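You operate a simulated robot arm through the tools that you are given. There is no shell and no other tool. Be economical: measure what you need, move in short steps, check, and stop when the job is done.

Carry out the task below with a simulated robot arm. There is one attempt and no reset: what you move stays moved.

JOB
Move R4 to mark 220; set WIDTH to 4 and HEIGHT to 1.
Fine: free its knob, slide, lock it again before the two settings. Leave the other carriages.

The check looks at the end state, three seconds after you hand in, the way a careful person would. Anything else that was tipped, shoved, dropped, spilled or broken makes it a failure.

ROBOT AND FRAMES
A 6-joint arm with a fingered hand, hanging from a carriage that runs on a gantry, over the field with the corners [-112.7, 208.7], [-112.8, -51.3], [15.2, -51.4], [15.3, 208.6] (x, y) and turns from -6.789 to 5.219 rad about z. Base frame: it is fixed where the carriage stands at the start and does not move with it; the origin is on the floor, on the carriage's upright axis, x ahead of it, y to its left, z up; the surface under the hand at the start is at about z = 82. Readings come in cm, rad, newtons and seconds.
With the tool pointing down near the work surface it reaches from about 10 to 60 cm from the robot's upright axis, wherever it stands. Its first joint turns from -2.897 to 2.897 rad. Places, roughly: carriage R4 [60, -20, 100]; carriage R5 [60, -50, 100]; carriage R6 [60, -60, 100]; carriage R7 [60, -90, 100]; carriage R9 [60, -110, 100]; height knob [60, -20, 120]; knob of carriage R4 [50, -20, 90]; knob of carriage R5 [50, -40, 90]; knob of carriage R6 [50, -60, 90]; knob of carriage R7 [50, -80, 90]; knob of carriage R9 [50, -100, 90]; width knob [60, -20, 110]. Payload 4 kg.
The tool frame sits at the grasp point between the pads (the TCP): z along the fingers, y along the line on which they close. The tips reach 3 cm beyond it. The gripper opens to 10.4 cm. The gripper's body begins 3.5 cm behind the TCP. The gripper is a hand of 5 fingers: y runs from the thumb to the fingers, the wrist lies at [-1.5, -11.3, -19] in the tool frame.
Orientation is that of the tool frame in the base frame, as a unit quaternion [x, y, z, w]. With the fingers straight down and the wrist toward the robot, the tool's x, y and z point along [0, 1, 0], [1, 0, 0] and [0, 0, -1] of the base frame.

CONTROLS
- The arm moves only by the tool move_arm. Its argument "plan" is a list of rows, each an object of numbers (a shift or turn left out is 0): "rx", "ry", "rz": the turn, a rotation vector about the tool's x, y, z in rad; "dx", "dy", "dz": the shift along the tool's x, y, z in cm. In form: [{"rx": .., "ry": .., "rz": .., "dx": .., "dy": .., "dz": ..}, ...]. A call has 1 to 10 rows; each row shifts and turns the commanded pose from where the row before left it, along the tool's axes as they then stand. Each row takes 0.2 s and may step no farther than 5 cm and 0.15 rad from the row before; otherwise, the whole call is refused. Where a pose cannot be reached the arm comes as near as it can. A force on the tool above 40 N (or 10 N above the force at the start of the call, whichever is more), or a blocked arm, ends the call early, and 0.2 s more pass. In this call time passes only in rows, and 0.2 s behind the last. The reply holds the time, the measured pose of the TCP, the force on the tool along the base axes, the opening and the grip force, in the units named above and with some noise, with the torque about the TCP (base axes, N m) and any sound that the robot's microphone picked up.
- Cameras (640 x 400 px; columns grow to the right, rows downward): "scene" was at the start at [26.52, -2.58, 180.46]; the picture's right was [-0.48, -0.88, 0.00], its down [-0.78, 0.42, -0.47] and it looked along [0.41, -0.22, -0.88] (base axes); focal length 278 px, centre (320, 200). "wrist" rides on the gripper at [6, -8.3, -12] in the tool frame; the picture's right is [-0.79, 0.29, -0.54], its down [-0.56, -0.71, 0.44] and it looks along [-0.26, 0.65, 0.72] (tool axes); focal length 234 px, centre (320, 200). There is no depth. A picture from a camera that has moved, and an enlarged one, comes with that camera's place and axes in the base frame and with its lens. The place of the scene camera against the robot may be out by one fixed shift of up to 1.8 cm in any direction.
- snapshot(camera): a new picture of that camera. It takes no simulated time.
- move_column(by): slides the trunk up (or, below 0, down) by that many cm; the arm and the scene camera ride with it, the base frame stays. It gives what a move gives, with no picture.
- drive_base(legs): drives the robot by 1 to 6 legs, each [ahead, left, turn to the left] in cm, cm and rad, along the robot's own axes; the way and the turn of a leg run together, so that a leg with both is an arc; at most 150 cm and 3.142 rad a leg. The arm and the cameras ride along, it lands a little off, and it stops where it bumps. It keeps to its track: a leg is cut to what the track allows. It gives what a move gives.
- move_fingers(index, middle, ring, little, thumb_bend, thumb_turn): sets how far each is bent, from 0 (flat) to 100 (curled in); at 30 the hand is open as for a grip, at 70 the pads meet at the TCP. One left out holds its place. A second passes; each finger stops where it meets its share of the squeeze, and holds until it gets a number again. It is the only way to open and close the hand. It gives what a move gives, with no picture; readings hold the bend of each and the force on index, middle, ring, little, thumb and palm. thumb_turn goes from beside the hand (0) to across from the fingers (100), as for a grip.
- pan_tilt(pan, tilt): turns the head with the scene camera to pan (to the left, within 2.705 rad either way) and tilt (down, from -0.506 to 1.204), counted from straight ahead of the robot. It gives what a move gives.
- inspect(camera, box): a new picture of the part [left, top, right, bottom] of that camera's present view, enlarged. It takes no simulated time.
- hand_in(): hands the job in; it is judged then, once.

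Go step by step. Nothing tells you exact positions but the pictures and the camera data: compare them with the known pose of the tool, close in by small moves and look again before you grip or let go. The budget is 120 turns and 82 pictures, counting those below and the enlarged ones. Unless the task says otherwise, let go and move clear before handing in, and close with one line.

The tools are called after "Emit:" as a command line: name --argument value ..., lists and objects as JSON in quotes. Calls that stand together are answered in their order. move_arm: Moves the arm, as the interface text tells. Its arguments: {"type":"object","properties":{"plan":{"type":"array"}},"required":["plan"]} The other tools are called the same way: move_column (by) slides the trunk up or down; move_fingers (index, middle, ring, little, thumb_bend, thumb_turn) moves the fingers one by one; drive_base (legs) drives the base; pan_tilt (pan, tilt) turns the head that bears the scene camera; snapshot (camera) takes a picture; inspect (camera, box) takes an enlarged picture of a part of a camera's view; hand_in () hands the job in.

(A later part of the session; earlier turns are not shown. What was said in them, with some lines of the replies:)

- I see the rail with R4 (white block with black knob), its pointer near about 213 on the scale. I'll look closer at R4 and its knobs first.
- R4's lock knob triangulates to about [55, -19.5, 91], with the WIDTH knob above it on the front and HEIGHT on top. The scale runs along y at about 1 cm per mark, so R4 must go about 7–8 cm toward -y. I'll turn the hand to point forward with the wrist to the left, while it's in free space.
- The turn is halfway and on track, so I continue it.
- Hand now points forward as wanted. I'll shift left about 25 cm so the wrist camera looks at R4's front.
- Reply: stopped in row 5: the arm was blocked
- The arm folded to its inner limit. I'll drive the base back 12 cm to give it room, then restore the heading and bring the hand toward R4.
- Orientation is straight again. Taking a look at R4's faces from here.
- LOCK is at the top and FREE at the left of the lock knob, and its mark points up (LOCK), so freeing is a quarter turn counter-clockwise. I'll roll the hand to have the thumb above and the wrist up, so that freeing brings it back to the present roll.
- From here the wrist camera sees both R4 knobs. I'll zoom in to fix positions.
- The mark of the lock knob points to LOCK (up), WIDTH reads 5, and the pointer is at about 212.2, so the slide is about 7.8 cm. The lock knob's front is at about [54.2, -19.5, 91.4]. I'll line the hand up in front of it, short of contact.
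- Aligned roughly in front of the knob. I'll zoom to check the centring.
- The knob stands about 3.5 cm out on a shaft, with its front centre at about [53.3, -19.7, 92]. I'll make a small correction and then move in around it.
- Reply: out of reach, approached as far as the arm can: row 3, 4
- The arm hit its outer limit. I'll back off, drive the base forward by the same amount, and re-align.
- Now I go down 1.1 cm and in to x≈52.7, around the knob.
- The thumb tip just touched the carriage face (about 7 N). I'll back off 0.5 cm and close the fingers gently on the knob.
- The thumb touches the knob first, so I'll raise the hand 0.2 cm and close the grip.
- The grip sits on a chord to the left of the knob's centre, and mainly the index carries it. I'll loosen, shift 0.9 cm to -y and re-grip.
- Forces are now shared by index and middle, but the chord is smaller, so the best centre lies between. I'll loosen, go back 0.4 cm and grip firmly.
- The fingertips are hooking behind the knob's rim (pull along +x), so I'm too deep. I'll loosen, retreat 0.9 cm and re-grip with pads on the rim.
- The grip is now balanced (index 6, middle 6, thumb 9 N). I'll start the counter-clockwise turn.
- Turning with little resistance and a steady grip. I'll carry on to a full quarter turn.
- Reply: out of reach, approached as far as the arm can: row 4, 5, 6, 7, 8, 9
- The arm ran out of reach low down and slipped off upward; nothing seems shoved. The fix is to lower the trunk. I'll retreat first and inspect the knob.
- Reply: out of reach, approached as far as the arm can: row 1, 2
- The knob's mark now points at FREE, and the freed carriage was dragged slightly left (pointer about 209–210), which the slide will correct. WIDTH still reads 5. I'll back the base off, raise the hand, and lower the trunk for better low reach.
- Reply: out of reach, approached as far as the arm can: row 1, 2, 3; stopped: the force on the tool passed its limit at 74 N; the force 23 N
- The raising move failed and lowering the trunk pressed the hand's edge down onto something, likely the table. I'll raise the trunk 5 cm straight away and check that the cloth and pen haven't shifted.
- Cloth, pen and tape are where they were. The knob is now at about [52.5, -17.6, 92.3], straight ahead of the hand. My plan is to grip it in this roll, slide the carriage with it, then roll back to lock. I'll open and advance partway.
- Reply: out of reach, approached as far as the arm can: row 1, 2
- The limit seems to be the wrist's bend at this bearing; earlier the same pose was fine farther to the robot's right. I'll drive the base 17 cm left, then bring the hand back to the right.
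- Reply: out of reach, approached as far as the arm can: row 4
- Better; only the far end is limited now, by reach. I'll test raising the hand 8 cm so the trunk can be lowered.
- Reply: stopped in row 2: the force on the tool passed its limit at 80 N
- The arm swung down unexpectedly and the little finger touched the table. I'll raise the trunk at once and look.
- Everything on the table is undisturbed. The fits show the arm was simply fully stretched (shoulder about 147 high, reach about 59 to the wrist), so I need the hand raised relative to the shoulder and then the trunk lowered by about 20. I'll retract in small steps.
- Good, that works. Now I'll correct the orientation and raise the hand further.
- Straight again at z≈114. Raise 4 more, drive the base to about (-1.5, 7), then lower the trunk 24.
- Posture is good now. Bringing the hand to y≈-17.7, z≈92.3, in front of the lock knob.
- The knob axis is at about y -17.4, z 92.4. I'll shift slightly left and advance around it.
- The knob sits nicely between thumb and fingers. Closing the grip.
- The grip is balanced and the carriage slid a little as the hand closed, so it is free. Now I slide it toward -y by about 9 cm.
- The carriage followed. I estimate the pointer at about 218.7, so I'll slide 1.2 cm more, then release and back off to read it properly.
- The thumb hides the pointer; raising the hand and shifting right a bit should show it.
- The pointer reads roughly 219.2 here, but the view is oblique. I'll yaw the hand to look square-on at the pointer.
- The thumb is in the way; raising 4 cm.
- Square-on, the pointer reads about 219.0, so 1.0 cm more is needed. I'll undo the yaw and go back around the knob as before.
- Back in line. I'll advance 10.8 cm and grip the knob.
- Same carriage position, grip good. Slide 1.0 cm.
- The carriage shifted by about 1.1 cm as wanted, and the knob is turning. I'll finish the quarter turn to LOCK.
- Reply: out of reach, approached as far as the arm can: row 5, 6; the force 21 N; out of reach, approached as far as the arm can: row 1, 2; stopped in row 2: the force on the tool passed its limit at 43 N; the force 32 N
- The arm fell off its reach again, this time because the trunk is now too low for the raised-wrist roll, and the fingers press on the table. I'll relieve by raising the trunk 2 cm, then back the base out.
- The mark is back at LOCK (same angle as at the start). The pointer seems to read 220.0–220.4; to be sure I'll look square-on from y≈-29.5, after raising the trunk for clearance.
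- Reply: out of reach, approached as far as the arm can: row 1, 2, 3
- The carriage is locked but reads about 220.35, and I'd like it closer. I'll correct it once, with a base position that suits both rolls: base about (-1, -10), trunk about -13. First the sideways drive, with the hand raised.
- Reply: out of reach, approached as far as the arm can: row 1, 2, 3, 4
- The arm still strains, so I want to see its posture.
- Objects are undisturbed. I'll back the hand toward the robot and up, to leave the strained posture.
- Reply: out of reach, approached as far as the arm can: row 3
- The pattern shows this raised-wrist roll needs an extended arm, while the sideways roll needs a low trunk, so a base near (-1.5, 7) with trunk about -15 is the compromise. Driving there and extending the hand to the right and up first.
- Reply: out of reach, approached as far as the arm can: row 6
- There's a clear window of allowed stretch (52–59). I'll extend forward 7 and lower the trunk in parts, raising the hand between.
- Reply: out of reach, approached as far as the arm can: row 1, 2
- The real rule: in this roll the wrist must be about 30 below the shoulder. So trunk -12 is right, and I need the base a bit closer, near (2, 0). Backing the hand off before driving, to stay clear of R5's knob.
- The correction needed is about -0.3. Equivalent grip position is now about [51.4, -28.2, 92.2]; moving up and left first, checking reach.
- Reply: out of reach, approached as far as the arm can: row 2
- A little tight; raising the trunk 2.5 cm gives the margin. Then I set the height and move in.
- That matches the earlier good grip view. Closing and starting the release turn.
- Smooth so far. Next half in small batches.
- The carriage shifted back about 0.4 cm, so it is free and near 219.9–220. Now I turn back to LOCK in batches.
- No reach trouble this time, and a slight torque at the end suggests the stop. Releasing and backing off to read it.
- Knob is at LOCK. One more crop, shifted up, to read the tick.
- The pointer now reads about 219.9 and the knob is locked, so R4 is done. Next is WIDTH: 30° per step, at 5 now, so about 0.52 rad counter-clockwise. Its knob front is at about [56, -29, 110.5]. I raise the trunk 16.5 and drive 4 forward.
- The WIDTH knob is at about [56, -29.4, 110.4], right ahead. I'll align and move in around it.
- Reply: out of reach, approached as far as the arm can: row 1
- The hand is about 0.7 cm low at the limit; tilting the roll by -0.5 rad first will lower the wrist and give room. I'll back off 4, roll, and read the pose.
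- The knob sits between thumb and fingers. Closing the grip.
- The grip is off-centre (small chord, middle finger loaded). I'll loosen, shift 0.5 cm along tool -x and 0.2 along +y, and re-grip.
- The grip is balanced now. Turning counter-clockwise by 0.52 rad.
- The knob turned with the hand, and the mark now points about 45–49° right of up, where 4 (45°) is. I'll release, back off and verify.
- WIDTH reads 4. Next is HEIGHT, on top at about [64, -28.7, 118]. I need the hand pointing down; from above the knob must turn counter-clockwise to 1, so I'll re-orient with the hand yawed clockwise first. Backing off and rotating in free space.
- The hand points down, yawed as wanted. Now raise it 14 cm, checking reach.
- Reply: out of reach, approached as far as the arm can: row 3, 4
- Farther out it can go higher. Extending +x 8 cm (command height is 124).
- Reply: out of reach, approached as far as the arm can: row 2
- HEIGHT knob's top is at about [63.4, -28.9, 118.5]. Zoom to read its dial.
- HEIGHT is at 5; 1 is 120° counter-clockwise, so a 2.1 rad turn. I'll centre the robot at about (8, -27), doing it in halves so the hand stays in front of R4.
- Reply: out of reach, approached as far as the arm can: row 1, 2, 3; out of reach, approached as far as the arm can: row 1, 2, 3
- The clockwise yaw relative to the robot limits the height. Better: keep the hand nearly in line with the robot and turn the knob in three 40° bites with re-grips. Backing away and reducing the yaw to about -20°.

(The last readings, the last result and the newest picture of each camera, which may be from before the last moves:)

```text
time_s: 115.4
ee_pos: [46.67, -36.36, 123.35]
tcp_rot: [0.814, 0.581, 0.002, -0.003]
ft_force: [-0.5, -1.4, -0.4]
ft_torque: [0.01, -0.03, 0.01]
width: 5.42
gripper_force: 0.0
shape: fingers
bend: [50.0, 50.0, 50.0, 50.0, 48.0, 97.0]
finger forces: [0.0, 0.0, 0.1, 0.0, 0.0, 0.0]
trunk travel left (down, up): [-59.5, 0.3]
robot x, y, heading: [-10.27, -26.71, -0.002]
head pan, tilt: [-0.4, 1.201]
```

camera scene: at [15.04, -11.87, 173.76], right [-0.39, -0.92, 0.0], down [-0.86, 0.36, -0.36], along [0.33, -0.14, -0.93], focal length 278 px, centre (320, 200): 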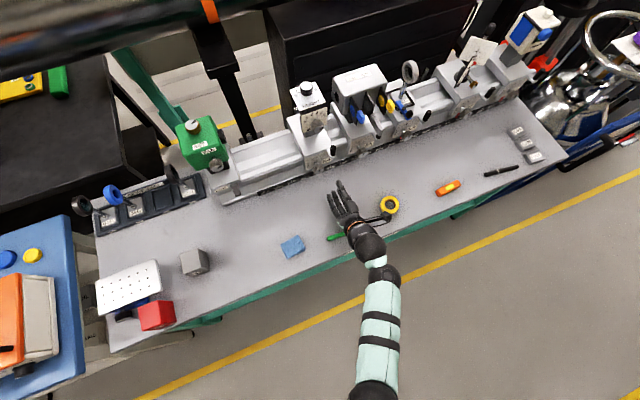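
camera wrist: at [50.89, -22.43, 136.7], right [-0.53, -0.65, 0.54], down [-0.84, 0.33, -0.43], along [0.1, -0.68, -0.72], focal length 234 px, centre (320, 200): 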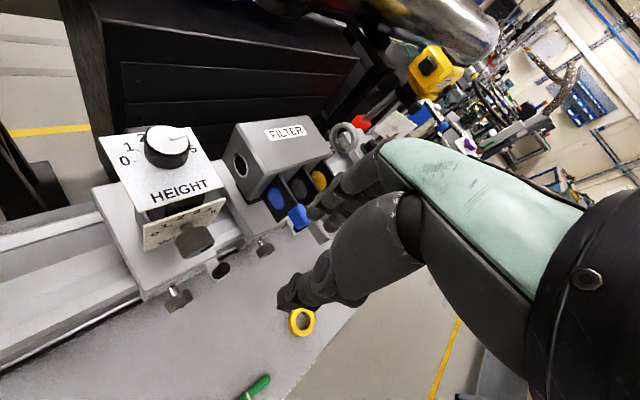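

Now at z 123.4 with yaw about -19°, comfortable. I'll drive left 7.3, then forward 14 and check the alignment over the knob.

Emit:
move_arm --plan '[{"dz": -1.2}]'

Emit:
drive_base --legs '[[0, 7.3, 0], [14, 0, 0]]'

Emit:
snapshot --camera "wrist"

```text
time_s: 115.8
ee_pos: [46.61, -36.28, 124.73]
tcp_rot: [0.815, 0.58, 0.002, -0.003]
ft_force: [-0.3, 0.2, -0.2]
ft_torque: [0.0, -0.02, -0.04]
width: 5.47
gripper_force: 0.1
shape: fingers
bend: [50.0, 50.0, 50.0, 50.0, 48.0, 97.0]
finger forces: [0.1, 0.0, 0.1, 0.1, 0.0, 0.1]
trunk travel left (down, up): [-59.5, 0.3]
robot x, y, heading: [-10.54, -26.6, -0.004]
head pan, tilt: [-0.4, 1.201]
```

```text
time_s: 117.8
ee_pos: [60.7, -29.26, 124.62]
tcp_rot: [0.816, 0.579, 0.002, -0.004]
ft_force: [-0.1, 0.2, 0.2]
ft_torque: [0.03, -0.01, -0.01]
width: 5.45
gripper_force: 0.0
shape: fingers
bend: [50.0, 50.0, 50.0, 50.0, 48.0, 97.0]
finger forces: [0.1, 0.0, 0.0, 0.1, 0.0, 0.0]
trunk travel left (down, up): [-59.5, 0.3]
robot x, y, heading: [3.77, -19.15, -0.005]
head pan, tilt: [-0.4, 1.201]
```

```text
7 pictures are left
camera wrist: at [54.88, -20.93, 136.69], right [0.01, -0.84, 0.54], down [-0.85, -0.29, -0.44], along [0.52, -0.45, -0.72], focal length 234 px, centre (320, 200)
```

wrist: 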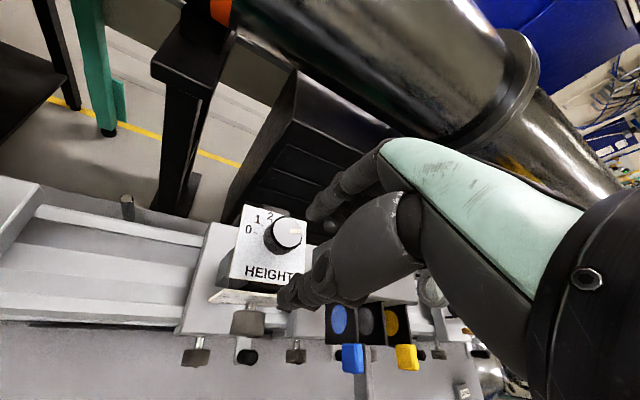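

The knob is confirmed at [63.7, -29.1]. Centring over it and lowering to z≈118.7.

Emit:
move_arm --plan '[{"dx": 1.27, "dy": 2.79}, {"dz": 2}, {"dz": 2}, {"dz": 1.9}]'

Emit:
inspect --camera "wrist" --box '[200, 130, 440, 330]'

```text
time_s: 118.8
ee_pos: [63.58, -28.95, 118.96]
tcp_rot: [0.816, 0.578, 0.001, -0.004]
ft_force: [0.5, 0.2, 0.1]
ft_torque: [-0.02, 0.01, -0.01]
width: 5.44
gripper_force: 0.1
shape: fingers
bend: [50.0, 50.0, 50.0, 50.0, 48.0, 97.0]
finger forces: [0.0, 0.0, 0.0, 0.0, 0.1, 0.0]
trunk travel left (down, up): [-59.5, 0.3]
robot x, y, heading: [4.14, -19.86, -0.003]
head pan, tilt: [-0.4, 1.201]
```

```text
2.00 times, centred on (320, 230) of wrist
camera zoom: at [57.78, -20.68, 131.01], right [0.01, -0.84, 0.54], down [-0.85, -0.29, -0.44], along [0.52, -0.45, -0.72], focal length 468 px, centre (320, 140)
```

zoom: 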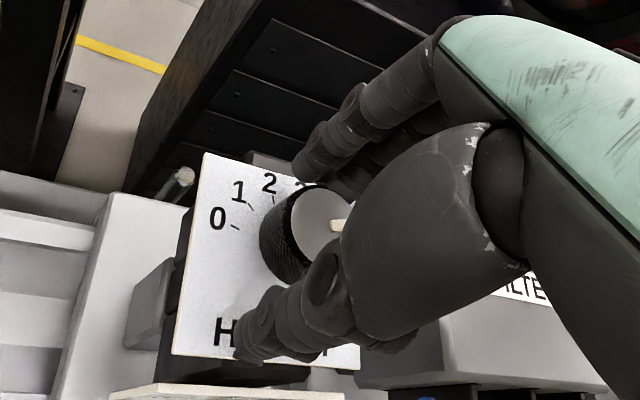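

The knob is well between thumb and fingers. Gripping.

Emit:
move_fingers --index 70 --middle 70 --ring 58 --little 58 --thumb_bend 68

```text
time_s: 119.8
ee_pos: [63.73, -28.98, 119.05]
tcp_rot: [0.816, 0.578, 0.003, -0.003]
ft_force: [9.4, -3.9, -4.8]
ft_torque: [-0.09, -0.23, 0.03]
width: 2.5
gripper_force: 9.4
shape: fingers
bend: [60.0, 63.0, 57.0, 57.0, 62.0, 97.0]
finger forces: [7.2, 7.0, 0.1, 0.1, 4.5, 0.0]
trunk travel left (down, up): [-59.5, 0.3]
robot x, y, heading: [3.77, -19.51, -0.005]
head pan, tilt: [-0.4, 1.201]
```

Fingers push a bit more than the thumb, so I'll nudge 0.2 cm along tool y, then make the first 0.7 rad bite.

Emit:
move_arm --plan '[{"dy": 0.2}, {"rz": -0.14}, {"rz": -0.14}, {"rz": -0.14}, {"rz": -0.14}, {"rz": -0.14}]'

Emit:
inspect --camera "wrist" --box '[200, 130, 440, 330]'

```text
time_s: 121.2
ee_pos: [64.08, -29.05, 118.78]
tcp_rot: [0.567, 0.824, 0.003, -0.002]
ft_force: [3.4, 0.9, 5.3]
ft_torque: [0.02, 0.01, -0.04]
width: 2.47
gripper_force: 9.9
shape: fingers
bend: [63.0, 65.0, 57.0, 57.0, 61.0, 95.0]
finger forces: [5.4, 6.3, 0.0, 0.0, 8.0, 0.1]
trunk travel left (down, up): [-59.5, 0.3]
robot x, y, heading: [3.93, -19.45, -0.009]
head pan, tilt: [-0.4, 1.201]
```

```text
2.00 times, centred on (320, 230) of wrist
camera zoom: at [54.06, -26.51, 130.87], right [0.55, -0.64, 0.54], down [-0.46, -0.77, -0.44], along [0.7, 0.0, -0.72], focal length 468 px, centre (320, 140)
```

zoom: 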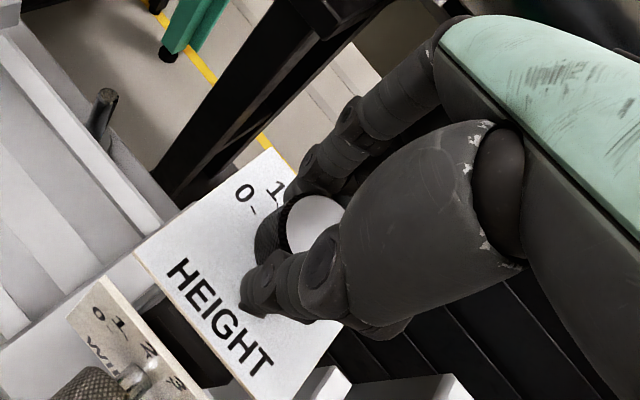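

The knob follows. Release, turn back 0.7, and take the second bite.

Emit:
move_fingers --index 50 --middle 50 --ring 50 --little 50 --thumb_bend 48

Emit:
move_arm --plan '[{"rz": 0.14}, {"rz": 0.14}, {"rz": 0.14}, {"rz": 0.14}, {"rz": 0.14}]'

Emit:
move_fingers --index 70 --middle 70 --ring 58 --little 58 --thumb_bend 68

```text
time_s: 122.2
ee_pos: [63.94, -28.95, 118.75]
tcp_rot: [0.568, 0.823, 0.002, -0.002]
ft_force: [0.5, -0.6, -0.3]
ft_torque: [-0.02, -0.01, -0.03]
width: 5.41
gripper_force: 0.0
shape: fingers
bend: [50.0, 50.0, 50.0, 50.0, 48.0, 97.0]
finger forces: [0.0, 0.0, 0.0, 0.0, 0.1, 0.0]
trunk travel left (down, up): [-59.5, 0.3]
robot x, y, heading: [3.87, -19.5, -0.005]
head pan, tilt: [-0.4, 1.201]
```

```text
time_s: 123.4
ee_pos: [63.92, -29.06, 118.72]
tcp_rot: [0.815, 0.58, 0.001, -0.003]
ft_force: [1.1, -0.5, -0.8]
ft_torque: [0.03, 0.0, -0.01]
width: 5.4
gripper_force: 0.1
shape: fingers
bend: [50.0, 50.0, 50.0, 50.0, 48.0, 97.0]
finger forces: [0.1, 0.0, 0.0, 0.1, 0.0, 0.0]
trunk travel left (down, up): [-59.5, 0.3]
robot x, y, heading: [3.64, -19.28, -0.0]
head pan, tilt: [-0.4, 1.201]
```

```text
time_s: 124.4
ee_pos: [64.03, -29.2, 118.81]
tcp_rot: [0.816, 0.578, 0.002, -0.003]
ft_force: [4.6, -0.3, -1.6]
ft_torque: [-0.05, -0.11, 0.01]
width: 2.44
gripper_force: 8.4
shape: fingers
bend: [62.0, 64.0, 57.0, 57.0, 61.0, 97.0]
finger forces: [5.2, 5.7, 0.0, 0.1, 6.1, 0.0]
trunk travel left (down, up): [-59.5, 0.3]
robot x, y, heading: [3.54, -19.54, -0.005]
head pan, tilt: [-0.4, 1.201]
```

Balanced grip again. Second bite of 0.7 rad, then release, turn back and re-grip.

Emit:
move_arm --plan '[{"rz": -0.14}, {"rz": -0.14}, {"rz": -0.14}, {"rz": -0.14}, {"rz": -0.14}]'

Emit:
move_fingers --index 50 --middle 50 --ring 50 --little 50 --thumb_bend 48

Emit:
move_arm --plan '[{"rz": 0.14}, {"rz": 0.14}, {"rz": 0.14}, {"rz": 0.14}, {"rz": 0.14}]'

Emit:
inspect --camera "wrist" --box '[200, 130, 440, 330]'

```text
time_s: 125.6
ee_pos: [64.15, -28.95, 118.69]
tcp_rot: [0.568, 0.823, 0.004, -0.003]
ft_force: [0.8, 1.2, 2.1]
ft_torque: [-0.02, 0.02, -0.03]
width: 2.4
gripper_force: 9.2
shape: fingers
bend: [63.0, 65.0, 57.0, 57.0, 61.0, 95.0]
finger forces: [4.6, 5.5, 0.0, 0.0, 8.2, 0.1]
trunk travel left (down, up): [-59.5, 0.3]
robot x, y, heading: [4.23, -19.54, -0.004]
head pan, tilt: [-0.4, 1.201]
```

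```text
time_s: 126.6
ee_pos: [63.98, -29.03, 118.7]
tcp_rot: [0.568, 0.823, 0.003, -0.002]
ft_force: [-0.5, 0.4, -0.2]
ft_torque: [-0.04, -0.01, 0.02]
width: 5.44
gripper_force: 0.1
shape: fingers
bend: [50.0, 50.0, 50.0, 50.0, 48.0, 97.0]
finger forces: [0.0, 0.1, 0.2, 0.0, 0.1, 0.0]
trunk travel left (down, up): [-59.5, 0.3]
robot x, y, heading: [4.18, -19.79, -0.002]
head pan, tilt: [-0.4, 1.201]
```

```text
time_s: 127.8
ee_pos: [64.01, -29.05, 118.85]
tcp_rot: [0.815, 0.579, 0.001, -0.003]
ft_force: [0.8, -0.2, 0.3]
ft_torque: [0.03, -0.03, -0.01]
width: 5.45
gripper_force: 0.0
shape: fingers
bend: [50.0, 50.0, 50.0, 50.0, 48.0, 97.0]
finger forces: [0.0, 0.0, 0.1, 0.0, 0.1, 0.1]
trunk travel left (down, up): [-59.5, 0.3]
robot x, y, heading: [3.64, -19.84, -0.002]
head pan, tilt: [-0.4, 1.201]
```

```text
2.00 times, centred on (320, 230) of wrist
camera zoom: at [58.12, -20.68, 130.95], right [0.01, -0.84, 0.54], down [-0.85, -0.29, -0.44], along [0.53, -0.45, -0.72], focal length 468 px, centre (320, 140)
```

zoom: 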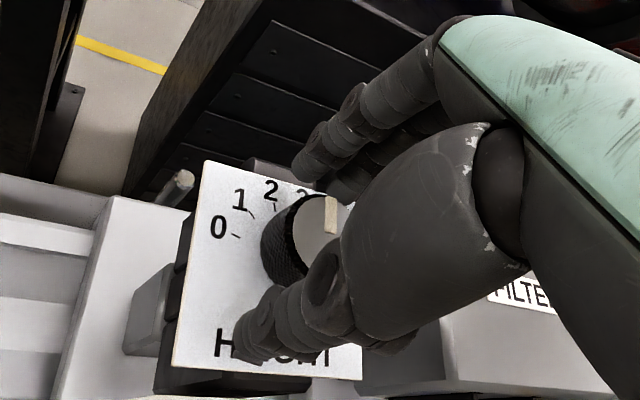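

The mark now points straight away (about -3°); 1 is at -45°, so the last bite is 0.73 rad.

Emit:
move_fingers --index 70 --middle 70 --ring 58 --little 58 --thumb_bend 68

Emit:
move_arm --plan '[{"rz": -0.146}, {"rz": -0.146}, {"rz": -0.146}, {"rz": -0.146}, {"rz": -0.146}]'

Emit:
move_fingers --index 50 --middle 50 --ring 50 --little 50 --thumb_bend 48

Emit:
move_arm --plan '[{"dz": -2}, {"dz": -2}, {"dz": -2}, {"rz": 0.145}, {"rz": 0.145}, {"rz": 0.145}, {"rz": 0.145}, {"rz": 0.145}]'

```text
time_s: 128.8
ee_pos: [64.08, -29.0, 119.0]
tcp_rot: [0.815, 0.579, 0.002, -0.002]
ft_force: [4.6, -0.7, -2.6]
ft_torque: [-0.06, -0.1, 0.02]
width: 2.4
gripper_force: 8.4
shape: fingers
bend: [63.0, 64.0, 57.0, 57.0, 61.0, 97.0]
finger forces: [5.1, 5.7, 0.0, 0.1, 6.0, 0.0]
trunk travel left (down, up): [-59.5, 0.3]
robot x, y, heading: [4.11, -19.11, -0.002]
head pan, tilt: [-0.4, 1.201]
```

```text
time_s: 130.0
ee_pos: [64.12, -28.86, 118.93]
tcp_rot: [0.556, 0.831, 0.003, -0.002]
ft_force: [-0.3, 2.2, 3.8]
ft_torque: [0.03, 0.0, -0.02]
width: 2.37
gripper_force: 9.3
shape: fingers
bend: [63.0, 66.0, 57.0, 57.0, 61.0, 95.0]
finger forces: [4.7, 5.3, 0.0, 0.0, 8.6, 0.0]
trunk travel left (down, up): [-59.5, 0.3]
robot x, y, heading: [3.97, -19.67, -0.006]
head pan, tilt: [-0.4, 1.201]
```

```text
time_s: 131.0
ee_pos: [64.08, -28.95, 118.82]
tcp_rot: [0.556, 0.831, 0.003, -0.002]
ft_force: [-0.4, 1.0, -0.4]
ft_torque: [-0.02, -0.01, -0.01]
width: 5.45
gripper_force: 0.0
shape: fingers
bend: [50.0, 50.0, 50.0, 50.0, 48.0, 97.0]
finger forces: [0.0, 0.0, 0.0, 0.0, 0.1, 0.1]
trunk travel left (down, up): [-59.5, 0.3]
robot x, y, heading: [3.65, -19.45, -0.007]
head pan, tilt: [-0.4, 1.201]
```

```text
time_s: 132.8
ee_pos: [65.74, -28.16, 125.67]
tcp_rot: [0.747, 0.664, -0.015, 0.029]
ft_force: [-2.7, -6.0, 0.5]
ft_torque: [0.49, -0.14, 0.02]
width: 5.43
gripper_force: 0.1
shape: fingers
bend: [50.0, 50.0, 50.0, 50.0, 48.0, 97.0]
finger forces: [0.0, 0.1, 0.0, 0.0, 0.1, 0.1]
out of reach, approached as far as the arm can: row 8
trunk travel left (down, up): [-59.5, 0.3]
robot x, y, heading: [3.69, -19.86, -0.009]
head pan, tilt: [-0.4, 1.201]
```

HEIGHT bite done, but there's a slight contact force (about 6 N) near the end of the withdrawal, perhaps the arm brushing the pipe. I'll back straight out with the base.

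Emit:
drive_base --legs '[[-14, 0, 0]]'

Emit:
snapshot --camera "wrist"

```text
time_s: 134.1
ee_pos: [51.5, -29.62, 125.42]
tcp_rot: [0.793, 0.609, 0.009, 0.004]
ft_force: [0.0, -0.2, -0.3]
ft_torque: [0.0, 0.01, 0.0]
width: 5.43
gripper_force: 0.1
shape: fingers
bend: [50.0, 50.0, 50.0, 50.0, 48.0, 97.0]
finger forces: [0.0, 0.0, 0.0, 0.1, 0.1, 0.0]
trunk travel left (down, up): [-59.5, 0.3]
robot x, y, heading: [-9.71, -19.19, -0.009]
head pan, tilt: [-0.4, 1.201]
```

```text
3 pictures are left
camera wrist: at [44.81, -21.74, 137.32], right [0.06, -0.84, 0.54], down [-0.82, -0.35, -0.45], along [0.57, -0.41, -0.71], focal length 234 px, centre (320, 200)
```

wrist: 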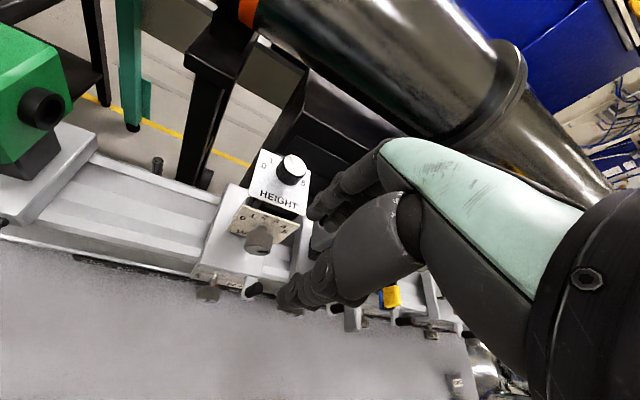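

Clear now, and nothing looks displaced. Zooming on the HEIGHT and WIDTH dials.

Emit:
inspect --camera "wrist" --box '[225, 140, 329, 260]'

```text
3.33 times, centred on (277, 200) of wrist
camera zoom: at [44.81, -21.74, 137.32], right [0.06, -0.84, 0.54], down [-0.82, -0.35, -0.45], along [0.57, -0.41, -0.71], focal length 781 px, centre (463, 200)
```

zoom: 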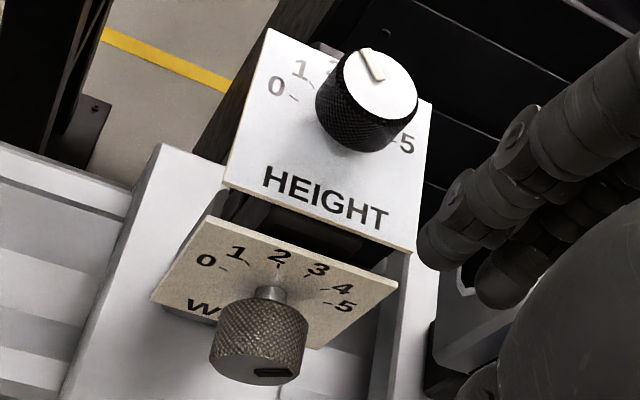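

HEIGHT's mark is at about -43°, right on 1 (-45°), and WIDTH stays at 4. I'll move clear and take one last overview.

Emit:
drive_base --legs '[[-12, 0, 0]]'

Emit:
snapshot --camera "scene"

```text
time_s: 135.3
ee_pos: [39.58, -29.52, 125.45]
tcp_rot: [0.793, 0.609, 0.01, 0.004]
ft_force: [-0.1, 0.7, 0.1]
ft_torque: [0.02, 0.01, 0.02]
width: 5.44
gripper_force: 0.0
shape: fingers
bend: [50.0, 50.0, 50.0, 50.0, 48.0, 97.0]
finger forces: [0.0, 0.1, 0.1, 0.0, 0.0, 0.0]
trunk travel left (down, up): [-59.5, 0.3]
robot x, y, heading: [-21.79, -19.6, -0.008]
head pan, tilt: [-0.4, 1.201]
```

```text
1 pictures are left
camera scene: at [4.31, -21.25, 186.76], right [-0.4, -0.92, 0.0], down [-0.85, 0.37, -0.36], along [0.33, -0.14, -0.93], focal length 278 px, centre (320, 200)
```

scene: 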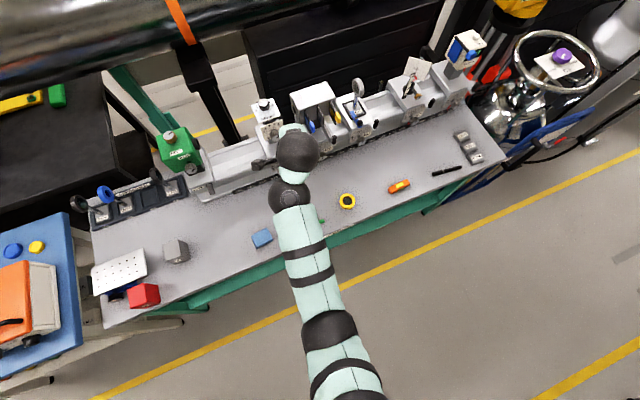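

The table and the other carriages look undisturbed and the hand is clear. R4 is locked at about 220, WIDTH is at 4 and HEIGHT at 1, so I'm handing in.

Emit:
hand_in

```text
The job is handed in.
```

R4 reads about 219.9 on the scale and its knob is locked; WIDTH is at 4 and HEIGHT at 1. The other carriages and loose items look undisturbed, though the hand pressed on the bench three times along the way and the arm may have lightly brushed the overhead pipe.
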